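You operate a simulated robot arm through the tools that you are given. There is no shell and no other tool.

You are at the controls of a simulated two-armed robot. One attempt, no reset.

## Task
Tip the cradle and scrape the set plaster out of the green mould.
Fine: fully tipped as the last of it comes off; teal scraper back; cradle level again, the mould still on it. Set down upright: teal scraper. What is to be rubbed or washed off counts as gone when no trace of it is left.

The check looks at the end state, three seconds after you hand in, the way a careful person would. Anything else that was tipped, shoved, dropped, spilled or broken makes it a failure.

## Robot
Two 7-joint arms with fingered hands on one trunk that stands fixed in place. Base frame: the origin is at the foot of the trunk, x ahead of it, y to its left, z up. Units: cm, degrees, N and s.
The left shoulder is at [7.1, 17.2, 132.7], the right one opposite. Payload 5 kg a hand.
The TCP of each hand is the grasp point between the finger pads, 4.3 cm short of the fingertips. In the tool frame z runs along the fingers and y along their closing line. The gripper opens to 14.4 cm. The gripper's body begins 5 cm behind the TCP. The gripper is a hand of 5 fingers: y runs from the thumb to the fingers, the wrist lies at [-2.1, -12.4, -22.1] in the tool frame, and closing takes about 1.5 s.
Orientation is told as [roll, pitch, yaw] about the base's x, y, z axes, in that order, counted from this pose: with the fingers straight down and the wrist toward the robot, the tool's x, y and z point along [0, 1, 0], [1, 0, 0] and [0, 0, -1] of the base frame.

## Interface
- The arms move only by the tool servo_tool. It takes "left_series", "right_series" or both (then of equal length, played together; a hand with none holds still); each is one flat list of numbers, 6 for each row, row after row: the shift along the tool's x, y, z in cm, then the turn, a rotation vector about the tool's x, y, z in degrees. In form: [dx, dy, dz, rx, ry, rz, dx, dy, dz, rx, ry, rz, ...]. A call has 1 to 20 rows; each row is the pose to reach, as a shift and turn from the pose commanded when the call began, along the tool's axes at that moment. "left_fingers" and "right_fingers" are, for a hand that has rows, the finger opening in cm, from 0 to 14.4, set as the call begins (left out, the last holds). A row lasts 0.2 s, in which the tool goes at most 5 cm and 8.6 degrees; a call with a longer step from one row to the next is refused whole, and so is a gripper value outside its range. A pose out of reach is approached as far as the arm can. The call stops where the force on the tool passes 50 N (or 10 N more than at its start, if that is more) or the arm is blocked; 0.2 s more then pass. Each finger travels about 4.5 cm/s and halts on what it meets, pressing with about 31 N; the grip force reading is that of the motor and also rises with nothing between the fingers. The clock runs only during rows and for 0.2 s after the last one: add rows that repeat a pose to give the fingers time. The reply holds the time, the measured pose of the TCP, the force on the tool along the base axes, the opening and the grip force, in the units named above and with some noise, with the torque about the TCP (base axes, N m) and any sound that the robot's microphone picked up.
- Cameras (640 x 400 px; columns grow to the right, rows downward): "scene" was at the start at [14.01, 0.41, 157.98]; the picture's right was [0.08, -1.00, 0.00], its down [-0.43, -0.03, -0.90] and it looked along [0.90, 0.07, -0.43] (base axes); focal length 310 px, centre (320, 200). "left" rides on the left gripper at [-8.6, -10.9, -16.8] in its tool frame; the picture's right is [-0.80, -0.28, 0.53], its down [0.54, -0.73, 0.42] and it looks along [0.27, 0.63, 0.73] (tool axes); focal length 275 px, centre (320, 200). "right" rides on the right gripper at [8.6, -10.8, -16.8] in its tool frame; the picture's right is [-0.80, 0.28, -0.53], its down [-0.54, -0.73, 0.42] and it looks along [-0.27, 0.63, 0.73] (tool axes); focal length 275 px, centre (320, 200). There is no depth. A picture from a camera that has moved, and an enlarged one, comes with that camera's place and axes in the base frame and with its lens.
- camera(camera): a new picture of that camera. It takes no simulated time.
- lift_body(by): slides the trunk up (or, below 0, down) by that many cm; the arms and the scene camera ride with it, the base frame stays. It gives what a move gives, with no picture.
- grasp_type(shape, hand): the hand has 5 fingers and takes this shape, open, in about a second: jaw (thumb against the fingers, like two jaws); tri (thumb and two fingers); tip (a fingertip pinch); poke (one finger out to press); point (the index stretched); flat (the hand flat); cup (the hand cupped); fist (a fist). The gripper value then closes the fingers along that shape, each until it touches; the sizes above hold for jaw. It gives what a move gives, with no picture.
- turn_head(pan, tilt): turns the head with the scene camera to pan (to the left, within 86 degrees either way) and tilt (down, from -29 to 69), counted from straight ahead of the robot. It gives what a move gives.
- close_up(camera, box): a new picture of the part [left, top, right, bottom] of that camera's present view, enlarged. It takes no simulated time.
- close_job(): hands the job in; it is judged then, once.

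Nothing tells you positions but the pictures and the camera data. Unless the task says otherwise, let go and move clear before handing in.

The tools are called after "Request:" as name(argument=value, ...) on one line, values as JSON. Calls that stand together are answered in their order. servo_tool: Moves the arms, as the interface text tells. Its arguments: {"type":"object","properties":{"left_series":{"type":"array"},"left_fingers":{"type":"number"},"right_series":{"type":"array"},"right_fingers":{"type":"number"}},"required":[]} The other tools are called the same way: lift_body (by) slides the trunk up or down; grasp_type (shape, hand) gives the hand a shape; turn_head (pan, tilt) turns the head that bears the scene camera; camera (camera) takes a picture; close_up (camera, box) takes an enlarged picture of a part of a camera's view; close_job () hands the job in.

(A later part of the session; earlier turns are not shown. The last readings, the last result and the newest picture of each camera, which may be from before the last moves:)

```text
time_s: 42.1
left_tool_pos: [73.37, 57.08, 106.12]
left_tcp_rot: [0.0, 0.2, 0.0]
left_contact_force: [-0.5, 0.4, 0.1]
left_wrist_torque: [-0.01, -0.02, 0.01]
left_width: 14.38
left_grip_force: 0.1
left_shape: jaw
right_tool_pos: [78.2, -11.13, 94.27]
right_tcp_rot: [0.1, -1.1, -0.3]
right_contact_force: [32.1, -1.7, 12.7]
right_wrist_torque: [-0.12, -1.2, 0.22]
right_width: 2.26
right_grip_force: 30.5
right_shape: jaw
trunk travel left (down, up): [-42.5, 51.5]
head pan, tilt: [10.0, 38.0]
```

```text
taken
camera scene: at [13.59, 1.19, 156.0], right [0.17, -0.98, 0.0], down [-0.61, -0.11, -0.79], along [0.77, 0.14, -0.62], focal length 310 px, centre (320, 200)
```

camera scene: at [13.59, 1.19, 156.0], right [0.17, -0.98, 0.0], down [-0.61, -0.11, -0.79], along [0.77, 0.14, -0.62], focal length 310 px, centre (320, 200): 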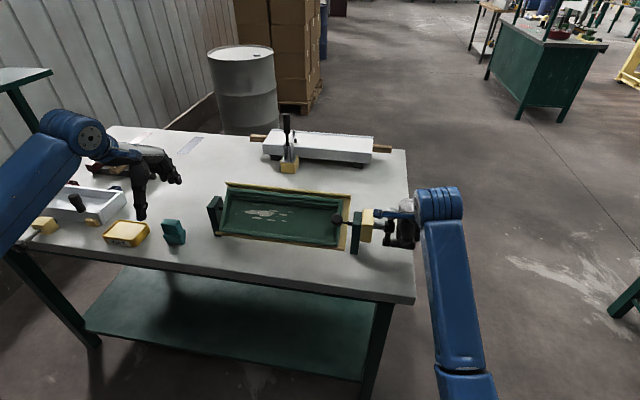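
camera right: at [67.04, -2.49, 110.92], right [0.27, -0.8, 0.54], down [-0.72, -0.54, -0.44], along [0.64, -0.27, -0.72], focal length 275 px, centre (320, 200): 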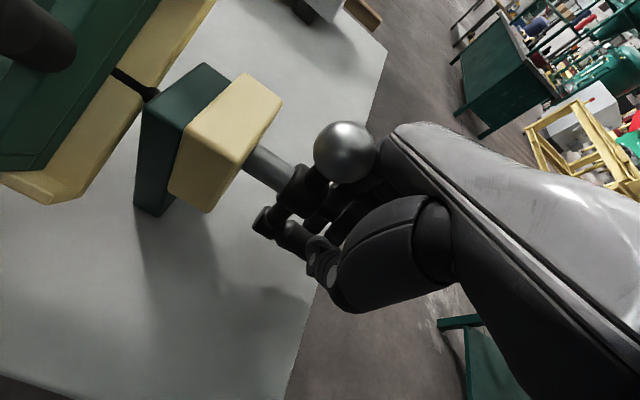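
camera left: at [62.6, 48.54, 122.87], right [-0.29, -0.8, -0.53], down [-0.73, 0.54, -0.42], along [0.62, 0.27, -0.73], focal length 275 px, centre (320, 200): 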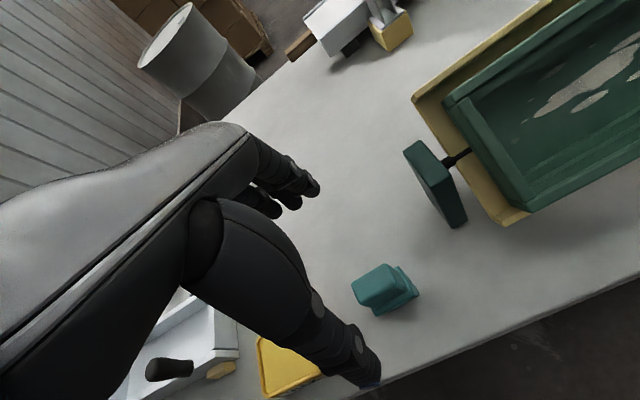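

Request:
close_up(camera="left", box=[330, 245, 440, 330])

Request:
close_up(camera="scene", box=[130, 190, 220, 260])

```text
4.71 times, centred on (385, 288) of left
camera zoom: at [62.6, 48.54, 122.87], right [-0.29, -0.8, -0.53], down [-0.73, 0.54, -0.42], along [0.62, 0.27, -0.73], focal length 1295 px, centre (14, -212)
```

zoom: 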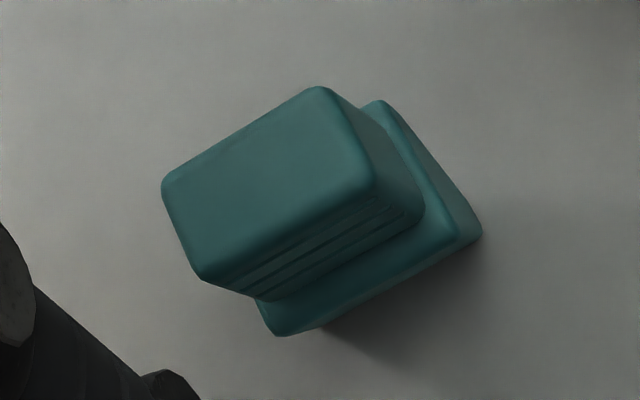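

```text
5.71 times, centred on (175, 225) of scene
camera zoom: at [13.59, 1.19, 156.0], right [0.17, -0.98, 0.0], down [-0.61, -0.11, -0.79], along [0.77, 0.14, -0.62], focal length 1771 px, centre (1149, 57)
```

zoom: 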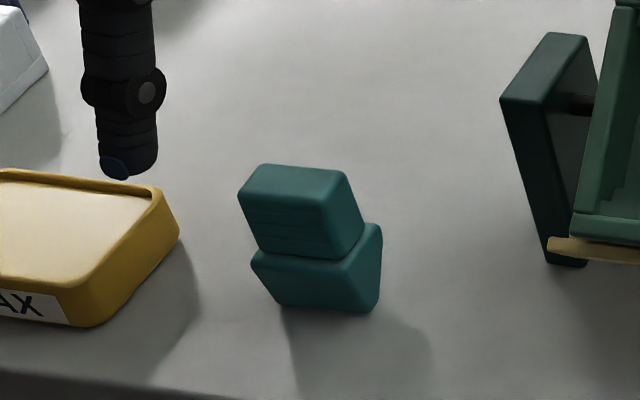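

The close view fixes the scraper well: handle x 71.7–74.3, y 54.7–59.2, z about 90.6–94.2, on a tapered blade about 5.1 cm wide, standing on the table at z≈85.8. I'll lower the left hand so the fingertips stay just above the blade ledge, then check before closing.

Request:
servo_tool(left_series=[-0.2, -0.1, 3.5, 0, 0, 0, -0.4, -0.2, 7, 0, 0, 0, -0.68, -0.37, 10.0, 0, 0, 0], left_fingers=10)

Request:
camera(camera="left")

Request:
close_up(camera="scene", box=[120, 170, 220, 260])

```text
time_s: 42.9
left_tool_pos: [73.39, 56.67, 95.95]
left_tcp_rot: [0.1, 0.1, 0.1]
left_contact_force: [-0.4, 0.5, 0.1]
left_wrist_torque: [-0.03, 0.02, 0.02]
left_width: 10.04
left_grip_force: 0.1
left_shape: jaw
right_tool_pos: [78.19, -11.08, 94.31]
right_tcp_rot: [0.0, -1.1, -0.3]
right_contact_force: [32.5, -1.8, 13.2]
right_wrist_torque: [-0.07, -1.2, 0.21]
right_width: 2.28
right_grip_force: 31.0
right_shape: jaw
trunk travel left (down, up): [-42.5, 51.5]
head pan, tilt: [10.0, 38.0]
```

```text
taken
camera left: at [62.44, 47.99, 112.77], right [-0.28, -0.8, -0.53], down [-0.73, 0.54, -0.42], along [0.63, 0.27, -0.73], focal length 275 px, centre (320, 200)
```

left: 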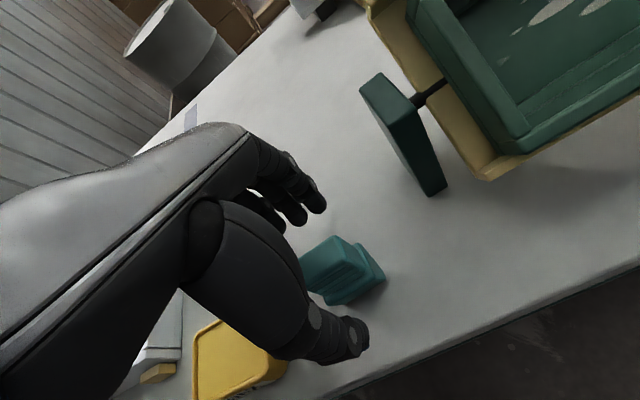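

```text
4.44 times, centred on (170, 215) of scene
camera zoom: at [13.56, 1.27, 156.0], right [0.17, -0.98, 0.0], down [-0.61, -0.11, -0.79], along [0.78, 0.14, -0.62], focal length 1377 px, centre (987, 133)
```

zoom: 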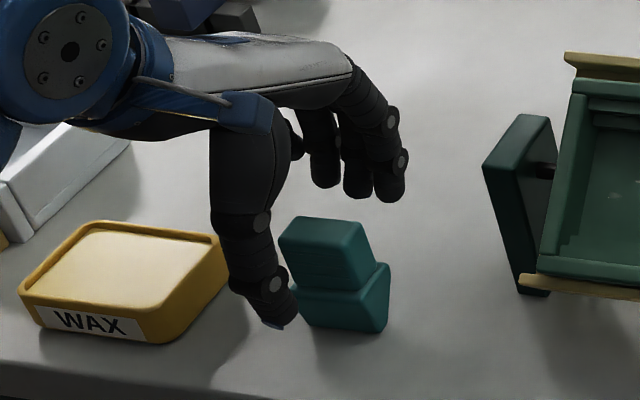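

The handle sits between thumb and fingers. I'll make the small final correction and close on it.

Request:
servo_tool(left_series=[-0.25, -0.4, 0.45, 0, 0, 0, -0.25, -0.4, 0.45, 0, 0, 0])

Request:
servo_tool(left_series=[0, 0, 0, 0, 0, 0, 0, 0, 0, 0, 0, 0, 0, 0, 0, 0, 0, 0, 0, 0, 0, 0, 0, 0, 0, 0, 0, 0, 0, 0, 0, 0, 0, 0, 0, 0, 0, 0, 0, 0, 0, 0, 0, 0, 0, 0, 0, 0, 0, 0, 0, 0, 0, 0, 0, 0, 0, 0, 0, 0], left_fingers=0)

Request:
camera(camera="left")

Request:
close_up(camera="scene", box=[120, 170, 220, 260])

```text
time_s: 43.5
left_tool_pos: [72.64, 56.37, 95.43]
left_tcp_rot: [0.0, 0.1, 0.1]
left_contact_force: [0.2, 0.8, 0.2]
left_wrist_torque: [0.0, 0.0, -0.01]
left_width: 10.04
left_grip_force: 0.0
left_shape: jaw
right_tool_pos: [78.15, -11.02, 94.3]
right_tcp_rot: [0.2, -1.2, -0.3]
right_contact_force: [31.5, -1.4, 15.4]
right_wrist_torque: [-0.06, -1.29, 0.24]
right_width: 2.23
right_grip_force: 30.9
right_shape: jaw
trunk travel left (down, up): [-42.5, 51.5]
head pan, tilt: [10.0, 38.0]
```

```text
time_s: 45.7
left_tool_pos: [72.72, 56.24, 95.41]
left_tcp_rot: [0.0, 0.1, 0.0]
left_contact_force: [0.1, -0.5, -0.8]
left_wrist_torque: [-0.01, -0.01, 0.01]
left_width: 2.36
left_grip_force: 30.7
left_shape: jaw
right_tool_pos: [78.16, -11.05, 94.26]
right_tcp_rot: [0.1, -1.1, -0.4]
right_contact_force: [31.6, -2.2, 17.2]
right_wrist_torque: [-0.12, -1.3, 0.2]
right_width: 2.27
right_grip_force: 30.9
right_shape: jaw
trunk travel left (down, up): [-42.5, 51.5]
head pan, tilt: [10.0, 38.0]
```

```text
taken
camera left: at [61.83, 47.69, 112.29], right [-0.29, -0.8, -0.53], down [-0.73, 0.54, -0.42], along [0.63, 0.27, -0.73], focal length 275 px, centre (320, 200)
```

left: 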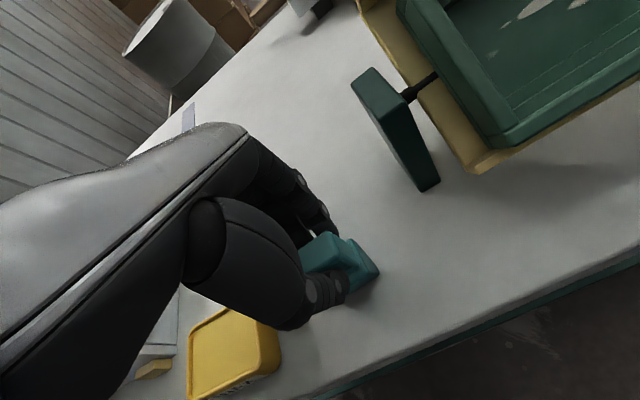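

```text
4.44 times, centred on (170, 215) of scene
camera zoom: at [13.54, 1.23, 155.99], right [0.17, -0.98, 0.0], down [-0.61, -0.11, -0.79], along [0.78, 0.14, -0.62], focal length 1377 px, centre (987, 133)
```

zoom: 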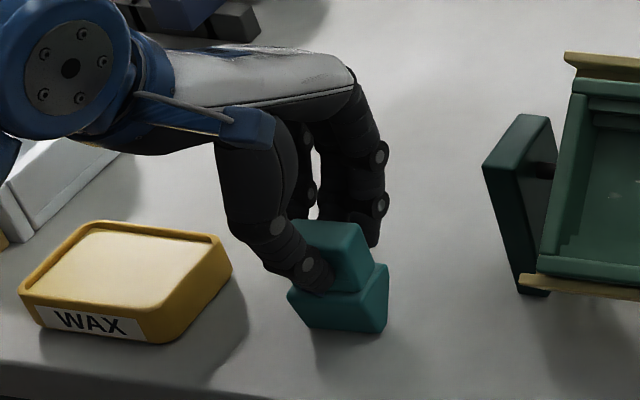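

The scraper is firmly held (2.36 cm, 31 N) at TCP [72.7, 56.2, 95.4] – that is also the pose to return it to. I'll lift it straight up, then check it's hanging straight in the hand.

Request:
servo_tool(left_series=[0, 0, -1, 0, 0, 0, 0, 0, -3, 0, 0, 0, 0, 0, -6, 0, 0, 0, 0, 0, -10, 0, 0, 0, 0, -1, -14, 0, 0, 0, 0, -3, -17.6, 0, 0, 0])

Request:
camera(camera="left")

Request:
camera(camera="scene")

Request:
close_up(camera="scene", box=[120, 120, 220, 210])

```text
time_s: 47.1
left_tool_pos: [69.93, 56.47, 113.38]
left_tcp_rot: [0.1, 0.2, -0.1]
left_contact_force: [-0.3, -0.4, -2.0]
left_wrist_torque: [0.01, 0.01, 0.02]
left_width: 2.33
left_grip_force: 31.6
left_shape: jaw
right_tool_pos: [78.22, -11.15, 94.27]
right_tcp_rot: [0.2, -1.3, -0.3]
right_contact_force: [30.6, -1.2, 18.7]
right_wrist_torque: [-0.06, -1.32, 0.15]
right_width: 2.27
right_grip_force: 31.2
right_shape: jaw
trunk travel left (down, up): [-42.5, 51.5]
head pan, tilt: [10.0, 38.0]
```

```text
taken
camera left: at [59.04, 47.73, 130.27], right [-0.29, -0.8, -0.53], down [-0.73, 0.54, -0.42], along [0.62, 0.27, -0.73], focal length 275 px, centre (320, 200)
```

left: 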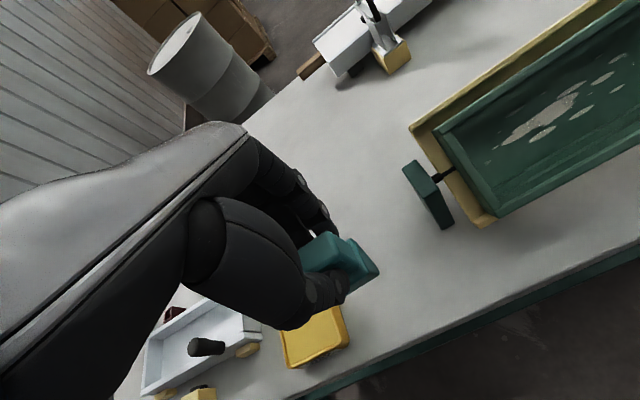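

```text
taken
camera scene: at [13.51, 1.19, 155.98], right [0.17, -0.98, 0.0], down [-0.61, -0.11, -0.79], along [0.78, 0.14, -0.62], focal length 310 px, centre (320, 200)
```

scene: 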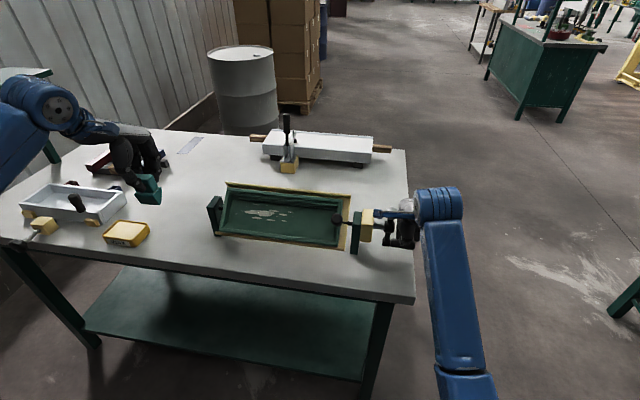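

```text
4.44 times, centred on (170, 165) of scene
camera zoom: at [13.51, 1.19, 155.98], right [0.17, -0.98, 0.0], down [-0.61, -0.11, -0.79], along [0.78, 0.14, -0.62], focal length 1377 px, centre (987, 356)
```

zoom: 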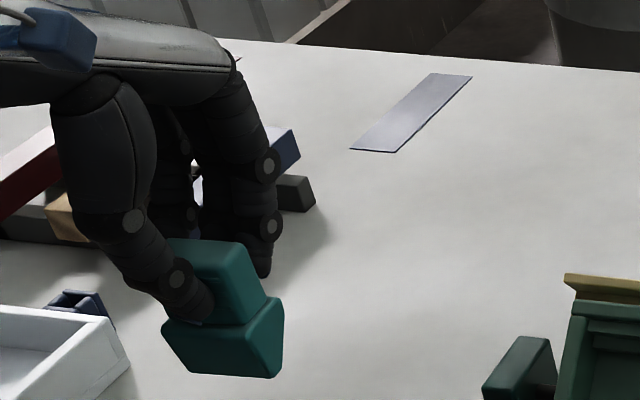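

The scraper hangs straight and firmly. Next I swing the left hand over the mould (blade centre near y 30) while pitching it 45 degrees so the blade faces the tipped floor squarely, staying well clear above it.

Request:
servo_tool(left_series=[-4.5, 0, 0, -7.5, 0, 0, -9, 0, 0, -15, 0, 0, -13.5, 0, 0, -22.5, 0, 0, -18, 0, 0, -30, 0, 0, -22.5, 0, 0, -37.5, 0, 0, -27.2, 0, 0, -45, 0, 0, -27.2, 0, 0, -45, 0, 0])

Request:
camera(camera="left")

Request:
camera(camera="scene")

```text
time_s: 48.7
left_tool_pos: [69.79, 29.36, 113.58]
left_tcp_rot: [0.0, -45.1, 0.2]
left_contact_force: [0.6, -0.5, -0.6]
left_wrist_torque: [-0.02, 0.04, -0.03]
left_width: 2.37
left_grip_force: 31.0
left_shape: jaw
right_tool_pos: [78.24, -11.05, 94.3]
right_tcp_rot: [0.1, -1.2, -0.4]
right_contact_force: [31.7, -3.4, 17.7]
right_wrist_torque: [-0.14, -1.31, 0.14]
right_width: 2.23
right_grip_force: 31.5
right_shape: jaw
trunk travel left (down, up): [-42.5, 51.5]
head pan, tilt: [10.0, 38.0]
```

```text
taken
camera left: at [50.31, 20.72, 117.93], right [0.18, -0.8, -0.58], down [-0.21, 0.54, -0.81], along [0.96, 0.27, -0.08], focal length 275 px, centre (320, 200)
```

left: 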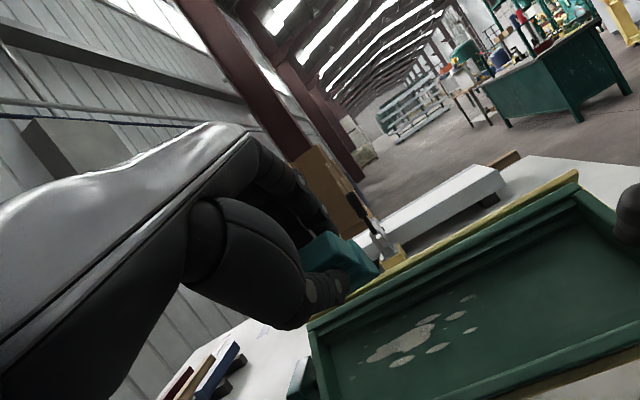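

```text
taken
camera scene: at [13.53, 1.38, 155.99], right [0.17, -0.98, 0.0], down [-0.61, -0.11, -0.79], along [0.78, 0.14, -0.62], focal length 310 px, centre (320, 200)
```

scene: 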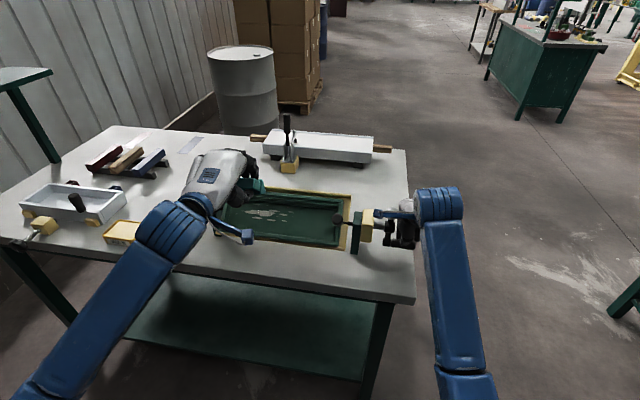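

The hand is in position with the blade facing the tipped floor and the plaster in view. I'll bring the blade down toward the floor, stopping about 1 cm short.

Request:
servo_tool(left_series=[0, -2.6, 1.2, 0, 0, 0, 0, -5.4, 2.5, 0, 0, 0, 0, -5.4, 5, 0, 0, 0, 0, -5.4, 7.0, 0, 0, 0, 0, -5.4, 7.8, 0, 0, 0])

Request:
camera(camera="left")

Request:
close_up(camera="scene", box=[190, 150, 380, 270])

```text
time_s: 49.9
left_tool_pos: [71.39, 29.23, 103.81]
left_tcp_rot: [0.1, -45.0, 0.0]
left_contact_force: [1.1, 0.2, -1.9]
left_wrist_torque: [-0.02, 0.09, 0.02]
left_width: 2.38
left_grip_force: 30.9
left_shape: jaw
right_tool_pos: [78.19, -11.05, 94.36]
right_tcp_rot: [0.2, -1.3, -0.2]
right_contact_force: [32.3, -1.7, 15.9]
right_wrist_torque: [-0.07, -1.36, 0.22]
right_width: 2.25
right_grip_force: 30.8
right_shape: jaw
trunk travel left (down, up): [-42.5, 51.5]
head pan, tilt: [10.0, 38.0]
```

```text
taken
camera left: at [51.9, 20.65, 108.1], right [0.18, -0.8, -0.58], down [-0.21, 0.54, -0.81], along [0.96, 0.27, -0.08], focal length 275 px, centre (320, 200)
```

left: 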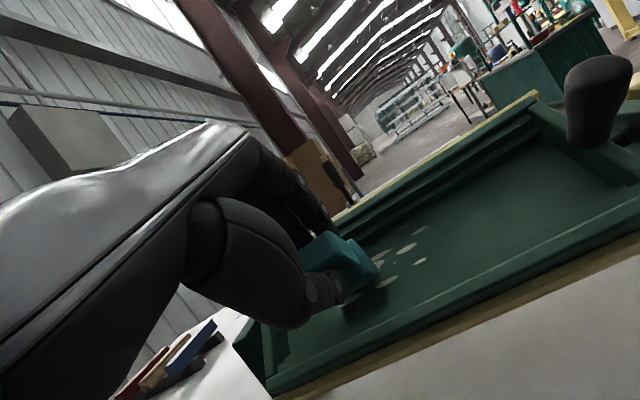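

```text
3.33 times, centred on (285, 210) of scene
camera zoom: at [13.53, 1.23, 155.99], right [0.17, -0.98, 0.0], down [-0.61, -0.11, -0.79], along [0.78, 0.14, -0.62], focal length 1033 px, centre (437, 167)
```

zoom: 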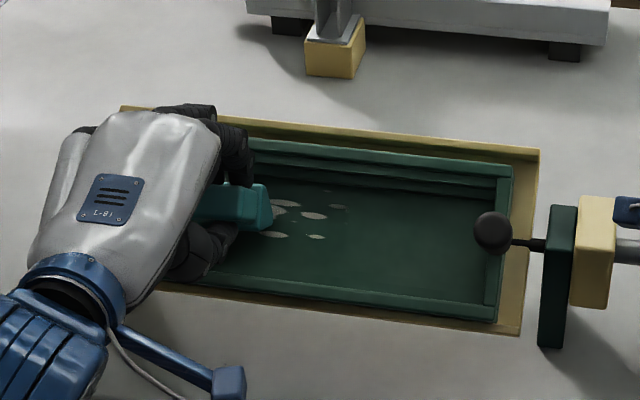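

Request:
close_up(camera="left", box=[290, 200, 450, 330])

Request:
close_up(camera="scene", box=[240, 190, 310, 240])

```text
3.08 times, centred on (370, 265) of left
camera zoom: at [51.9, 20.65, 108.1], right [0.18, -0.8, -0.58], down [-0.21, 0.54, -0.81], along [0.96, 0.27, -0.08], focal length 847 px, centre (166, 0)
```

zoom: 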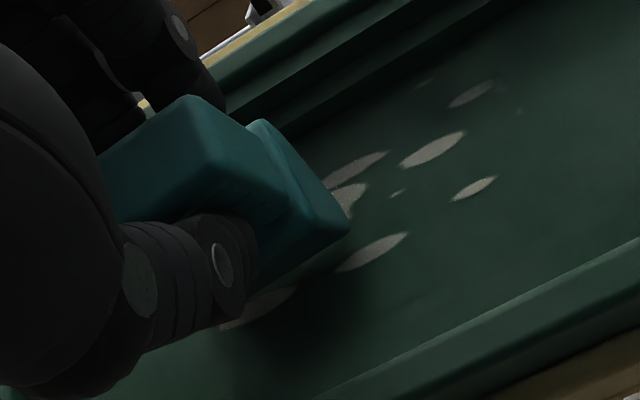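

```text
8.00 times, centred on (275, 215) of scene
camera zoom: at [13.53, 1.23, 155.99], right [0.17, -0.98, 0.0], down [-0.61, -0.11, -0.79], along [0.78, 0.14, -0.62], focal length 2479 px, centre (680, 80)
```

zoom: 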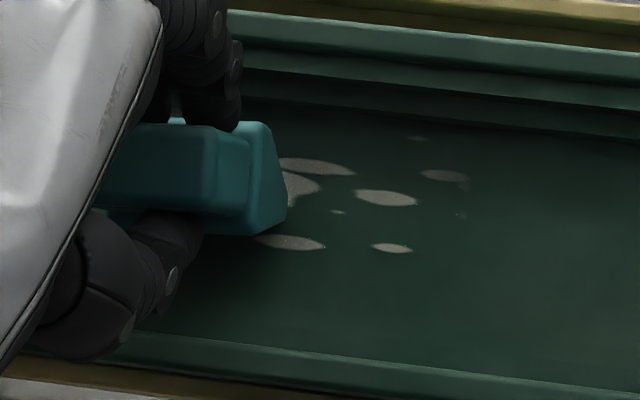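

Request:
servo_tool(left_series=[0, 0, 0.2, 0, 0, 0, 0, 0, 0.4, 0, 0, 0, 0, 0, 0.4, 0, 0, 0])

Request:
servo_tool(left_series=[0, 0, 0.15, 0, 0, 0, 0, 0, 0.3, 0, 0, 0, 0, 0, 0.3, 0, 0, 0])

```text
time_s: 50.7
left_tool_pos: [71.72, 29.21, 103.56]
left_tcp_rot: [0.1, -44.9, 0.1]
left_contact_force: [0.5, 0.5, -1.8]
left_wrist_torque: [-0.02, 0.08, 0.02]
left_width: 2.37
left_grip_force: 30.5
left_shape: jaw
right_tool_pos: [78.24, -11.13, 94.31]
right_tcp_rot: [0.0, -1.3, -0.3]
right_contact_force: [32.1, -2.3, 16.8]
right_wrist_torque: [-0.07, -1.34, 0.24]
right_width: 2.25
right_grip_force: 30.7
right_shape: jaw
trunk travel left (down, up): [-42.5, 51.5]
head pan, tilt: [10.0, 38.0]
```

```text
time_s: 51.5
left_tool_pos: [71.83, 29.17, 103.36]
left_tcp_rot: [0.0, -45.1, 0.1]
left_contact_force: [-5.6, -0.7, 5.4]
left_wrist_torque: [-0.01, 0.02, -0.02]
left_width: 2.44
left_grip_force: 30.9
left_shape: jaw
right_tool_pos: [78.18, -11.02, 94.33]
right_tcp_rot: [0.2, -1.2, -0.3]
right_contact_force: [36.7, -1.1, 12.3]
right_wrist_torque: [-0.05, -1.51, 0.23]
right_width: 2.25
right_grip_force: 30.9
right_shape: jaw
trunk travel left (down, up): [-42.5, 51.5]
head pan, tilt: [10.0, 38.0]
```

The blade touches the floor with about 8 N. I'll stroke gently up the slope and back down, and see whether the plaster comes off.

Request:
servo_tool(left_series=[0, 0.6, 0.05, 0, 0, 0, 0, 1.2, 0.05, 0, 0, 0, 0, 1.8, 0.05, 0, 0, 0, 0, 2.4, 0.05, 0, 0, 0, 0, 2.4, 0.05, 0, 0, 0])

Request:
close_up(camera="scene", box=[240, 190, 310, 240])

Request:
close_up(camera="left", box=[240, 200, 450, 370])

```text
time_s: 52.7
left_tool_pos: [73.52, 29.12, 104.84]
left_tcp_rot: [0.0, -44.8, 0.0]
left_contact_force: [-4.6, -0.3, -4.4]
left_wrist_torque: [0.06, 0.44, -0.11]
left_width: 2.47
left_grip_force: 30.5
left_shape: jaw
right_tool_pos: [78.11, -10.96, 94.45]
right_tcp_rot: [0.0, -1.1, -0.3]
right_contact_force: [32.5, -1.9, 15.6]
right_wrist_torque: [-0.05, -1.38, 0.22]
right_width: 2.24
right_grip_force: 31.4
right_shape: jaw
trunk travel left (down, up): [-42.5, 51.5]
head pan, tilt: [10.0, 38.0]
```

```text
8.00 times, centred on (275, 215) of scene
camera zoom: at [13.52, 1.24, 155.99], right [0.17, -0.98, 0.0], down [-0.61, -0.11, -0.79], along [0.78, 0.14, -0.62], focal length 2479 px, centre (680, 80)
```

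zoom: 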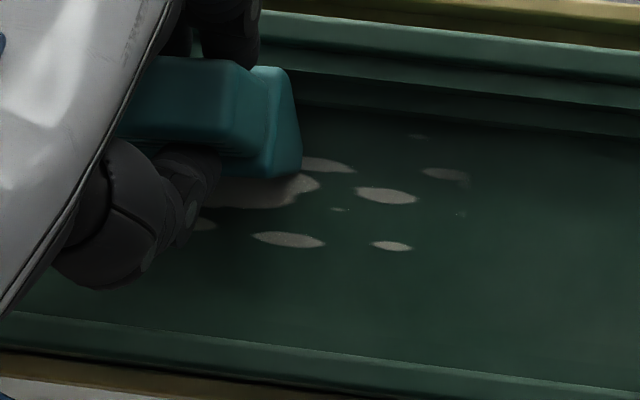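

```text
2.35 times, centred on (345, 285) of left
camera zoom: at [54.01, 20.55, 109.18], right [0.17, -0.8, -0.58], down [-0.22, 0.54, -0.81], along [0.96, 0.27, -0.08], focal length 648 px, centre (261, 0)
```

zoom: 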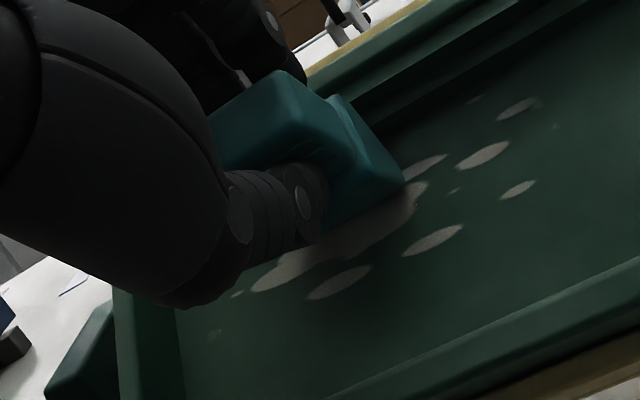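

The plaster is unaffected and the normal force vanished on the way up, so the floor is tilted less than 45 degrees (nearer 40). I'll probe the floor here to measure its slope properly.

Request:
servo_tool(left_series=[0, -0.3, 0.0, 0, 0, 0, 0, -0.3, 0.2, 0, 0, 0, 0, -0.3, 0.2, 0, 0, 0])

Request:
servo_tool(left_series=[0, 0, 0.2, 0, 0, 0, 0, 0, 0.2, 0, 0, 0])

```text
time_s: 53.5
left_tool_pos: [73.42, 29.15, 104.7]
left_tcp_rot: [0.1, -45.0, 0.0]
left_contact_force: [-9.8, 1.0, 2.8]
left_wrist_torque: [0.05, 0.26, -0.04]
left_width: 2.46
left_grip_force: 29.9
left_shape: jaw
right_tool_pos: [78.24, -11.13, 94.37]
right_tcp_rot: [0.1, -1.2, -0.3]
right_contact_force: [37.4, -1.1, 11.8]
right_wrist_torque: [-0.07, -1.53, 0.25]
right_width: 2.21
right_grip_force: 31.2
right_shape: jaw
trunk travel left (down, up): [-42.5, 51.5]
head pan, tilt: [10.0, 38.0]
```

```text
time_s: 54.1
left_tool_pos: [73.53, 29.09, 104.8]
left_tcp_rot: [0.0, -45.1, 0.0]
left_contact_force: [-20.1, 1.6, 12.6]
left_wrist_torque: [0.12, 0.35, 0.0]
left_width: 2.48
left_grip_force: 31.6
left_shape: jaw
right_tool_pos: [78.07, -11.03, 94.39]
right_tcp_rot: [0.2, -1.2, -0.2]
right_contact_force: [43.9, -0.3, 2.8]
right_wrist_torque: [-0.07, -1.63, 0.26]
right_width: 2.19
right_grip_force: 31.1
right_shape: jaw
trunk travel left (down, up): [-42.5, 51.5]
head pan, tilt: [10.0, 38.0]
```

Two contact points give a floor slope of about 40 degrees. I'll lift slightly, match the hand pitch to 40 degrees, and re-approach.

Request:
servo_tool(left_series=[0, 0, -0.8, 0, 0, 0, 0, 0.5, -0.6, 5, 0, 0, 0, 0.5, -0.6, 5, 0, 0])

Request:
servo_tool(left_series=[0, 0, 0.3, 0, 0, 0, 0, 0, 0.6, 0, 0, 0, 0, 0, 0.8, 0, 0, 0, 0, 0, 0.8, 0, 0, 0])

```text
time_s: 54.9
left_tool_pos: [73.86, 29.16, 105.38]
left_tcp_rot: [0.1, -39.8, 0.0]
left_contact_force: [-0.5, 0.6, -1.1]
left_wrist_torque: [-0.02, 0.06, -0.01]
left_width: 2.45
left_grip_force: 31.1
left_shape: jaw
right_tool_pos: [78.22, -11.06, 94.32]
right_tcp_rot: [0.1, -1.3, -0.3]
right_contact_force: [31.5, 0.0, 16.0]
right_wrist_torque: [0.0, -1.27, 0.2]
right_width: 2.24
right_grip_force: 31.1
right_shape: jaw
trunk travel left (down, up): [-42.5, 51.5]
head pan, tilt: [10.0, 38.0]
```

```text
time_s: 55.9
left_tool_pos: [73.87, 29.19, 105.02]
left_tcp_rot: [0.1, -40.0, -0.1]
left_contact_force: [-23.8, 2.3, 19.4]
left_wrist_torque: [0.05, 0.23, 0.03]
left_width: 2.55
left_grip_force: 30.7
left_shape: jaw
right_tool_pos: [78.11, -11.17, 94.27]
right_tcp_rot: [0.2, -1.1, -0.1]
right_contact_force: [46.8, 0.3, 1.0]
right_wrist_torque: [0.02, -1.68, 0.28]
right_width: 2.2
right_grip_force: 30.5
right_shape: jaw
trunk travel left (down, up): [-42.5, 51.5]
head pan, tilt: [10.0, 38.0]
```

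Contact is square now at about 30 N; I'll reduce the press by half and stroke down the slope.

Request:
servo_tool(left_series=[0, -0.2, -0.25, 0, 0, 0, 0, -0.7, -0.25, 0, 0, 0, 0, -1.2, -0.25, 0, 0, 0, 0, -1.7, -0.25, 0, 0, 0, 0, -2.2, -0.25, 0, 0, 0, 0, -2.7, -0.25, 0, 0, 0, 0, -3.2, -0.25, 0, 0, 0, 0, -3.7, -0.25, 0, 0, 0, 0, -4.2, -0.25, 0, 0, 0])

Request:
close_up(camera="scene", box=[240, 190, 310, 240])

Request:
close_up(camera="left", box=[240, 200, 450, 370])

```text
time_s: 57.9
left_tool_pos: [70.65, 29.15, 102.39]
left_tcp_rot: [0.0, -40.0, -0.1]
left_contact_force: [-7.8, 0.9, 17.3]
left_wrist_torque: [0.0, -0.4, 0.02]
left_width: 2.54
left_grip_force: 30.7
left_shape: jaw
right_tool_pos: [78.13, -11.03, 94.31]
right_tcp_rot: [0.2, -1.3, -0.2]
right_contact_force: [37.4, 2.2, 6.6]
right_wrist_torque: [0.03, -1.41, 0.27]
right_width: 2.2
right_grip_force: 30.7
right_shape: jaw
trunk travel left (down, up): [-42.5, 51.5]
head pan, tilt: [10.0, 38.0]
```

```text
8.00 times, centred on (275, 215) of scene
camera zoom: at [13.43, 1.18, 156.01], right [0.17, -0.98, 0.0], down [-0.61, -0.11, -0.79], along [0.78, 0.14, -0.62], focal length 2479 px, centre (680, 80)
```

zoom: 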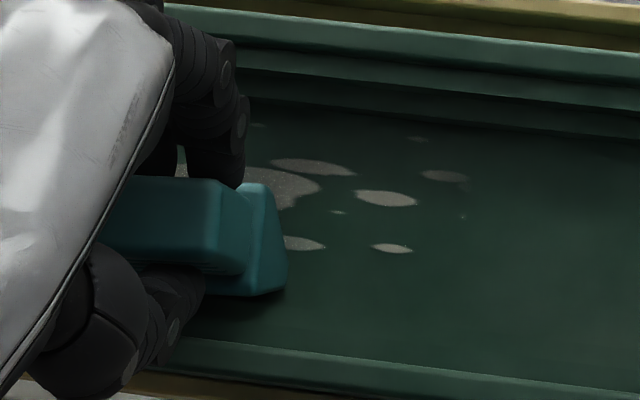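

```text
2.35 times, centred on (345, 285) of left
camera zoom: at [51.58, 20.45, 108.18], right [0.13, -0.8, -0.59], down [-0.28, 0.54, -0.79], along [0.95, 0.27, -0.16], focal length 648 px, centre (261, 0)
```

zoom: 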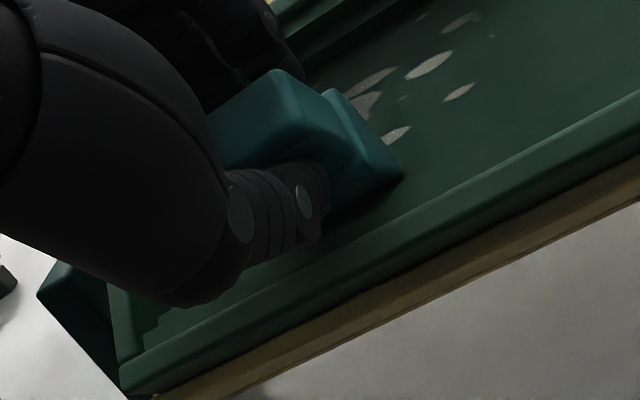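

Request:
servo_tool(left_series=[0, 0, -3, 0, 0, 0, 0, -3, -7, 0, 0, 0, 0, -7, -10, 0, 0, 0])

Request:
close_up(camera="left", box=[300, 200, 500, 360])

Request:
close_up(camera="scene", box=[200, 180, 320, 260])

```text
time_s: 58.7
left_tool_pos: [59.65, 29.2, 105.02]
left_tcp_rot: [-0.1, -39.8, -0.1]
left_contact_force: [0.3, 0.2, -1.4]
left_wrist_torque: [0.0, 0.07, 0.01]
left_width: 2.46
left_grip_force: 30.7
left_shape: jaw
left hand out of reach, approached as far as the arm can: row 3
right_tool_pos: [78.18, -11.03, 94.37]
right_tcp_rot: [0.1, -1.2, -0.4]
right_contact_force: [29.3, 0.6, 18.4]
right_wrist_torque: [0.07, -1.21, 0.25]
right_width: 2.26
right_grip_force: 31.0
right_shape: jaw
trunk travel left (down, up): [-42.5, 51.5]
head pan, tilt: [10.0, 38.0]
```

```text
2.50 times, centred on (400, 280) of left
camera zoom: at [40.54, 20.63, 110.9], right [0.12, -0.8, -0.59], down [-0.29, 0.54, -0.79], along [0.95, 0.27, -0.16], focal length 688 px, centre (120, 0)
```

zoom: 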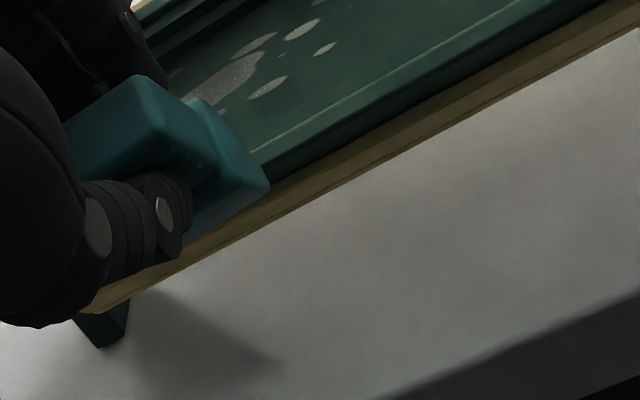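

```text
5.00 times, centred on (260, 220) of scene
camera zoom: at [13.56, 1.24, 155.99], right [0.17, -0.98, 0.0], down [-0.61, -0.11, -0.79], along [0.78, 0.14, -0.62], focal length 1550 px, centre (620, 100)
```

zoom: 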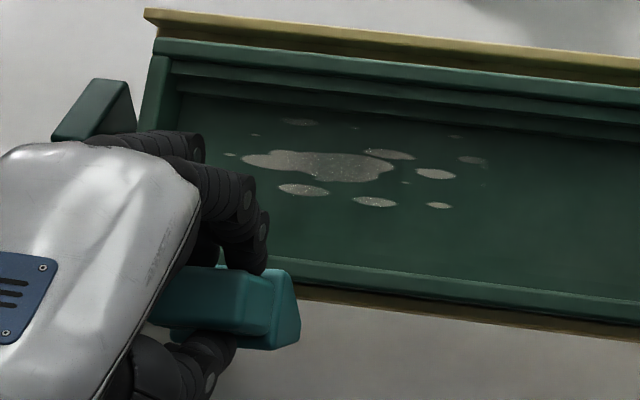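

The swept plaster is dimmer: it wears off gradually, so repeated passes are needed. I'll return to a hover above the top of the stroke and then rub up and down in the same lane several times.

Request:
servo_tool(left_series=[0, 3.5, 1.5, 0, 0, 0, 0, 7, 3.5, 0, 0, 0, 0, 10.5, 5.5, 0, 0, 0, 0, 10.5, 7.6, 0, 0, 0, 0, 10.5, 7.6, 0, 0, 0])

```text
time_s: 59.9
left_tool_pos: [72.54, 29.5, 105.76]
left_tcp_rot: [-0.1, -39.9, 0.0]
left_contact_force: [-0.1, -0.1, -0.4]
left_wrist_torque: [-0.05, 0.09, 0.01]
left_width: 2.46
left_grip_force: 31.1
left_shape: jaw
right_tool_pos: [78.13, -11.12, 94.4]
right_tcp_rot: [0.1, -1.2, -0.3]
right_contact_force: [32.8, -0.5, 17.6]
right_wrist_torque: [-0.1, -1.41, 0.23]
right_width: 2.26
right_grip_force: 30.7
right_shape: jaw
trunk travel left (down, up): [-42.5, 51.5]
head pan, tilt: [10.0, 38.0]
```

Request:
servo_tool(left_series=[0, 0.8, 0.8, 0, 0, 0, 0, 0.8, 1.6, 0, 0, 0, 0, -0.3, 1.65, 0, 0, 0, 0, -1.4, 1.65, 0, 0, 0, 0, -2.4, 1.65, 0, 0, 0, 0, -3.1, 1.65, 0, 0, 0, 0, -2.1, 1.65, 0, 0, 0, 0, -1.0, 1.65, 0, 0, 0, 0, 0.1, 1.65, 0, 0, 0, 0, 0.9, 1.65, 0, 0, 0, 0, -0.3, 1.65, 0, 0, 0, 0, -1.4, 1.65, 0, 0, 0, 0, -2.4, 1.65, 0, 0, 0, 0, -3.1, 1.65, 0, 0, 0, 0, -2.1, 1.65, 0, 0, 0, 0, -1.0, 1.65, 0, 0, 0, 0, 0.1, 1.65, 0, 0, 0, 0, 0.9, 1.65, 0, 0, 0])

Request:
close_up(camera="scene", box=[200, 180, 320, 260])

Request:
close_up(camera="left", box=[240, 200, 450, 370])

```text
time_s: 61.5
left_tool_pos: [71.87, 29.41, 103.37]
left_tcp_rot: [0.0, -40.2, -0.1]
left_contact_force: [-16.5, -0.3, 15.4]
left_wrist_torque: [-0.02, 0.1, -0.03]
left_width: 2.62
left_grip_force: 30.6
left_shape: jaw
right_tool_pos: [78.3, -11.12, 94.45]
right_tcp_rot: [0.3, -1.5, -0.3]
right_contact_force: [35.6, 2.4, -3.4]
right_wrist_torque: [0.08, -1.19, 0.29]
right_width: 2.06
right_grip_force: 30.8
right_shape: jaw
trunk travel left (down, up): [-42.5, 51.5]
head pan, tilt: [10.0, 38.0]
stopped in row 8 (right hand): the force on the tool passed its limit at 51 N (the readings are from after the stop); the commanded pose is now the measured one
```

```text
5.00 times, centred on (260, 220) of scene
camera zoom: at [13.37, 1.21, 155.97], right [0.17, -0.98, 0.0], down [-0.61, -0.11, -0.79], along [0.78, 0.14, -0.62], focal length 1550 px, centre (620, 100)
```

zoom: 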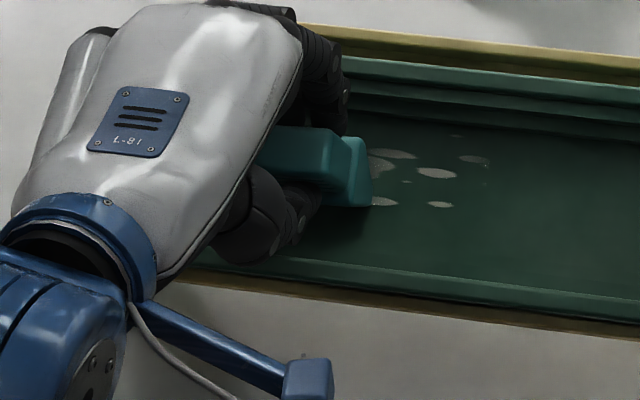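

```text
2.35 times, centred on (345, 285) of left
camera zoom: at [52.84, 20.86, 109.19], right [0.13, -0.8, -0.59], down [-0.28, 0.54, -0.79], along [0.95, 0.27, -0.16], focal length 648 px, centre (261, 0)
```

zoom: 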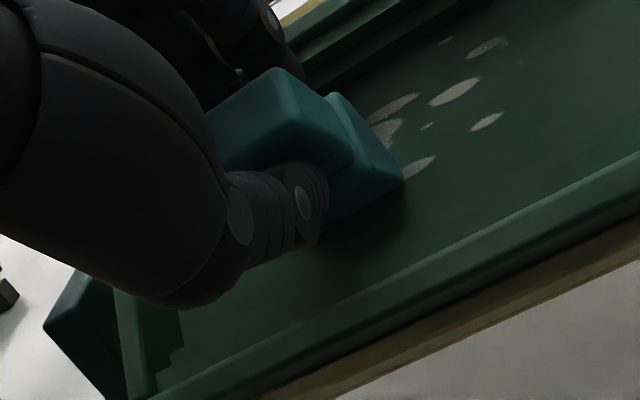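

The right hand's preload hit the 50 N limit while the left was rubbing. I'll ease the right hand's push on the stop, keep it holding, and rub with a lighter press.

Request:
servo_tool(right_series=[0, 0.2, 0.0, 0, 0, 0, 0, 0.3, 0.0, 0, 0, 0])

Request:
close_up(camera="scene", box=[280, 180, 440, 290])

```text
time_s: 62.1
left_tool_pos: [71.88, 29.46, 103.28]
left_tcp_rot: [0.0, -40.0, -0.1]
left_contact_force: [-14.7, -0.5, 15.0]
left_wrist_torque: [0.01, -0.05, 0.0]
left_width: 2.62
left_grip_force: 30.9
left_shape: jaw
right_tool_pos: [78.37, -11.17, 94.56]
right_tcp_rot: [0.2, -1.4, -0.4]
right_contact_force: [29.3, 3.8, 6.0]
right_wrist_torque: [0.15, -1.05, 0.28]
right_width: 2.1
right_grip_force: 30.7
right_shape: jaw
trunk travel left (down, up): [-42.5, 51.5]
head pan, tilt: [10.0, 38.0]
```

```text
3.64 times, centred on (360, 235) of scene
camera zoom: at [13.22, 1.18, 156.03], right [0.17, -0.98, 0.0], down [-0.61, -0.11, -0.79], along [0.78, 0.14, -0.62], focal length 1127 px, centre (174, 73)
```

zoom: 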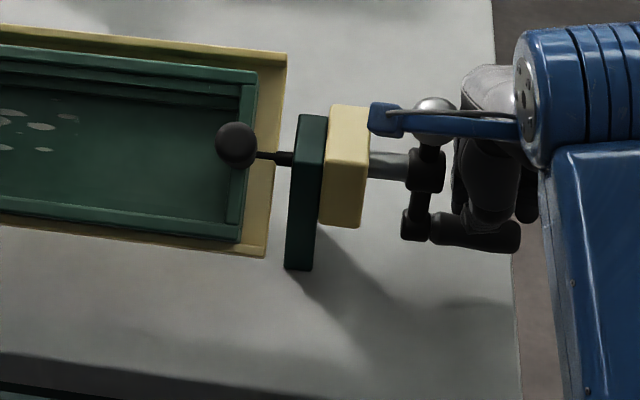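

Request:
servo_tool(right_series=[0, 0.25, 0.1, 0, 0, 0, 0, 0.25, 0.1, 0, 0, 0])

Request:
servo_tool(left_series=[0, 0.9, 0.0, 0, 0, 0, 0, 1.7, 0.0, 0, 0, 0, 0, 0.6, 0.0, 0, 0, 0, 0, -0.5, 0.0, 0, 0, 0, 0, -1.4, 0.0, 0, 0, 0, 0, -2.2, 0.0, 0, 0, 0, 0, -1.4, 0.0, 0, 0, 0, 0, -0.4, 0.0, 0, 0, 0, 0, 0.7, 0.0, 0, 0, 0, 0, 1.7, 0.0, 0, 0, 0, 0, 0.6, 0.0, 0, 0, 0, 0, -0.5, 0.0, 0, 0, 0, 0, -1.4, 0.0, 0, 0, 0, 0, -2.2, 0.0, 0, 0, 0, 0, -1.4, 0.0, 0, 0, 0, 0, -0.4, 0.0, 0, 0, 0, 0, 0.7, 0.0, 0, 0, 0, 0, 1.7, 0.0, 0, 0, 0])

Request:
close_up(camera="left", box=[240, 200, 450, 370])

```text
time_s: 62.8
left_tool_pos: [71.88, 29.47, 103.2]
left_tcp_rot: [-0.2, -40.0, 0.0]
left_contact_force: [-6.8, -1.9, 7.8]
left_wrist_torque: [-0.01, -0.15, -0.06]
left_width: 2.59
left_grip_force: 31.2
left_shape: jaw
right_tool_pos: [78.5, -11.11, 94.53]
right_tcp_rot: [0.2, -1.5, -0.2]
right_contact_force: [15.7, 6.4, 20.7]
right_wrist_torque: [0.25, -0.75, 0.27]
right_width: 2.2
right_grip_force: 30.9
right_shape: jaw
trunk travel left (down, up): [-42.5, 51.5]
head pan, tilt: [10.0, 38.0]
```

```text
time_s: 66.5
left_tool_pos: [72.95, 29.58, 104.22]
left_tcp_rot: [-0.1, -40.0, -0.1]
left_contact_force: [-4.1, 0.3, 1.4]
left_wrist_torque: [0.03, 0.13, -0.04]
left_width: 2.46
left_grip_force: 31.5
left_shape: jaw
right_tool_pos: [78.53, -11.22, 94.46]
right_tcp_rot: [0.0, -1.4, -0.3]
right_contact_force: [16.1, 5.3, 31.9]
right_wrist_torque: [0.22, -0.93, 0.3]
right_width: 2.29
right_grip_force: 31.1
right_shape: jaw
trunk travel left (down, up): [-42.5, 51.5]
head pan, tilt: [10.0, 38.0]
```

```text
2.35 times, centred on (345, 285) of left
camera zoom: at [53.91, 20.91, 110.23], right [0.12, -0.8, -0.59], down [-0.28, 0.54, -0.79], along [0.95, 0.27, -0.16], focal length 648 px, centre (261, 0)
```

zoom: 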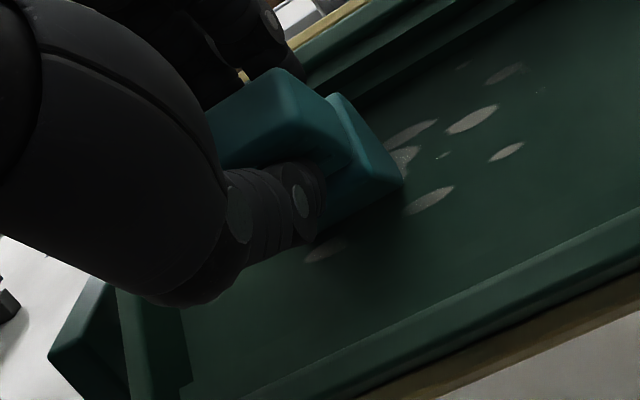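

Request:
servo_tool(left_series=[0, 0, -2.5, 0, 0, 0, 2, 0, -5, 0, 0, 0, 6.5, 0, -5.5, 0, 0, 0, 11, 0, -5.5, 0, 0, 0, 13, 0, -5.5, 0, 0, 0])

Request:
close_up(camera="scene", box=[200, 180, 320, 260])

Request:
close_up(camera="left", box=[300, 100, 640, 340])

```text
time_s: 67.8
left_tool_pos: [69.6, 42.57, 108.51]
left_tcp_rot: [-0.1, -40.0, 0.0]
left_contact_force: [0.6, 0.3, -1.0]
left_wrist_torque: [-0.01, 0.04, 0.02]
left_width: 2.45
left_grip_force: 31.1
left_shape: jaw
right_tool_pos: [78.47, -11.19, 94.43]
right_tcp_rot: [0.1, -1.4, -0.4]
right_contact_force: [13.7, 5.8, 35.2]
right_wrist_torque: [0.25, -0.87, 0.29]
right_width: 2.32
right_grip_force: 31.2
right_shape: jaw
trunk travel left (down, up): [-42.5, 51.5]
head pan, tilt: [10.0, 38.0]
```

```text
5.00 times, centred on (260, 220) of scene
camera zoom: at [13.09, 1.35, 156.04], right [0.17, -0.98, 0.0], down [-0.61, -0.11, -0.79], along [0.78, 0.14, -0.61], focal length 1550 px, centre (620, 100)
```

zoom: 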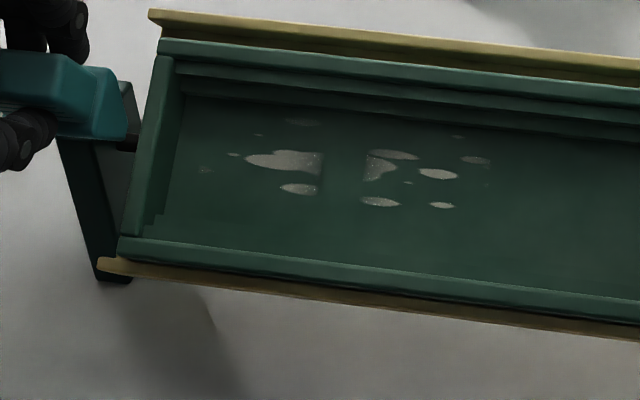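

```text
1.67 times, centred on (470, 220) of left
camera zoom: at [50.39, 33.89, 114.39], right [0.12, -0.8, -0.59], down [-0.28, 0.54, -0.79], along [0.95, 0.27, -0.16], focal length 459 px, centre (70, 167)
```

zoom: 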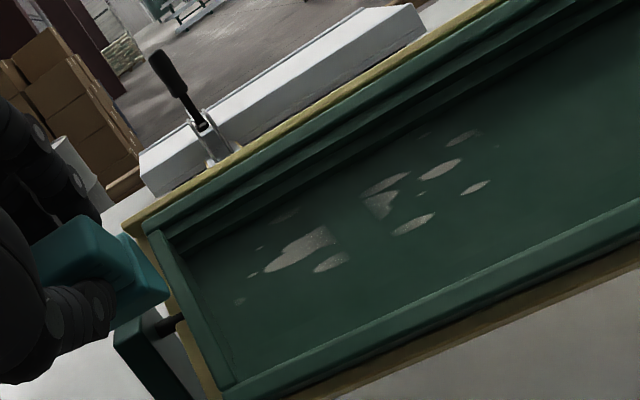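

A clean lane about 2.7 cm wide is now fully clear at y≈29.5, so the method works: a handful of strokes per lane, lanes every ~2.2 cm. Before continuing, the right hand's hold has crept toward its fingertips (35 N upward), so I'll re-seat it on the crank grip.

Request:
servo_tool(right_series=[0, 0, 0, 0, 0, 0, 0, 0, 0, 0, 0, 0, 0, 0, 0, 0, 0, 0, 0, 0, 0, 0, 0, 0, 0, 0, 0, 0, 0, 0], right_fingers=6)

Request:
camera(camera="right")

Request:
close_up(camera="scene", box=[280, 180, 440, 290])

```text
time_s: 69.0
left_tool_pos: [69.67, 42.46, 108.37]
left_tcp_rot: [-0.1, -40.0, -0.1]
left_contact_force: [0.2, 0.2, -0.5]
left_wrist_torque: [0.01, 0.05, 0.01]
left_width: 2.45
left_grip_force: 30.9
left_shape: jaw
right_tool_pos: [78.56, -11.29, 94.15]
right_tcp_rot: [0.1, -1.2, -0.4]
right_contact_force: [-0.3, 0.2, -0.3]
right_wrist_torque: [0.02, -0.02, -0.01]
right_width: 5.97
right_grip_force: 0.0
right_shape: jaw
trunk travel left (down, up): [-42.5, 51.5]
head pan, tilt: [10.0, 38.0]
```

```text
taken
camera right: at [67.41, -2.63, 110.75], right [0.27, -0.8, 0.54], down [-0.72, -0.54, -0.44], along [0.64, -0.27, -0.72], focal length 275 px, centre (320, 200)
```

right: 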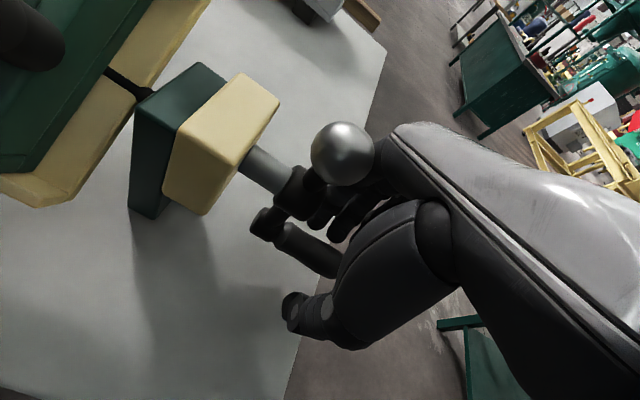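

```text
3.64 times, centred on (360, 235) of scene
camera zoom: at [13.3, 1.21, 156.01], right [0.17, -0.98, 0.0], down [-0.61, -0.11, -0.79], along [0.78, 0.14, -0.62], focal length 1127 px, centre (174, 73)
```

zoom: 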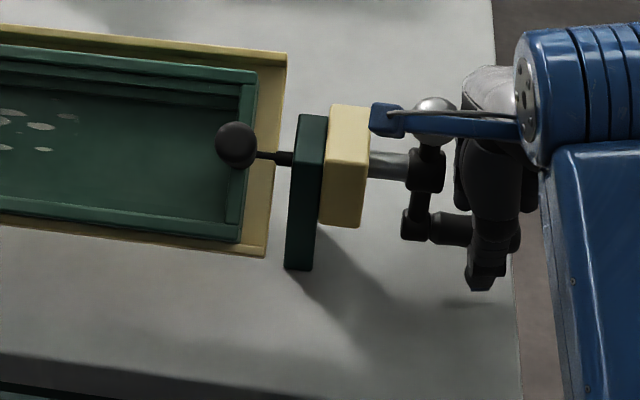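

The crank stays put at full tip even when released, so the mechanism holds itself. I'll lower the right hand a little and re-grip so it keeps guarding the crank.

Request:
servo_tool(right_series=[0, 0.4, 0.75, 0, 0, 0, 0, 0.4, 0.75, 0, 0, 0, 0, 0.4, 0.75, 0, 0, 0, 0, 0.4, 0.75, 0, 0, 0, 0, 0.4, 0.75, 0, 0, 0, 0, 0.4, 0.75, 0, 0, 0], right_fingers=0)

Request:
close_up(camera="scene", box=[280, 180, 440, 290])

```text
time_s: 70.3
left_tool_pos: [69.6, 42.27, 108.36]
left_tcp_rot: [0.0, -39.9, -0.1]
left_contact_force: [0.7, 0.0, -1.7]
left_wrist_torque: [0.0, 0.06, 0.02]
left_width: 2.48
left_grip_force: 30.7
left_shape: jaw
right_tool_pos: [79.04, -11.23, 93.43]
right_tcp_rot: [0.1, -1.2, -0.2]
right_contact_force: [-0.8, -0.5, -1.3]
right_wrist_torque: [-0.03, 0.03, 0.1]
right_width: 2.13
right_grip_force: 31.0
right_shape: jaw
trunk travel left (down, up): [-42.5, 51.5]
head pan, tilt: [10.0, 38.0]
```

```text
3.64 times, centred on (360, 235) of scene
camera zoom: at [13.34, 1.21, 156.0], right [0.17, -0.98, 0.0], down [-0.61, -0.11, -0.79], along [0.78, 0.14, -0.62], focal length 1127 px, centre (174, 73)
```

zoom: 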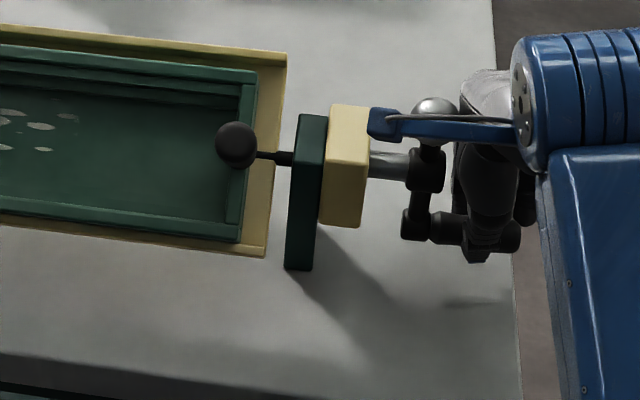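

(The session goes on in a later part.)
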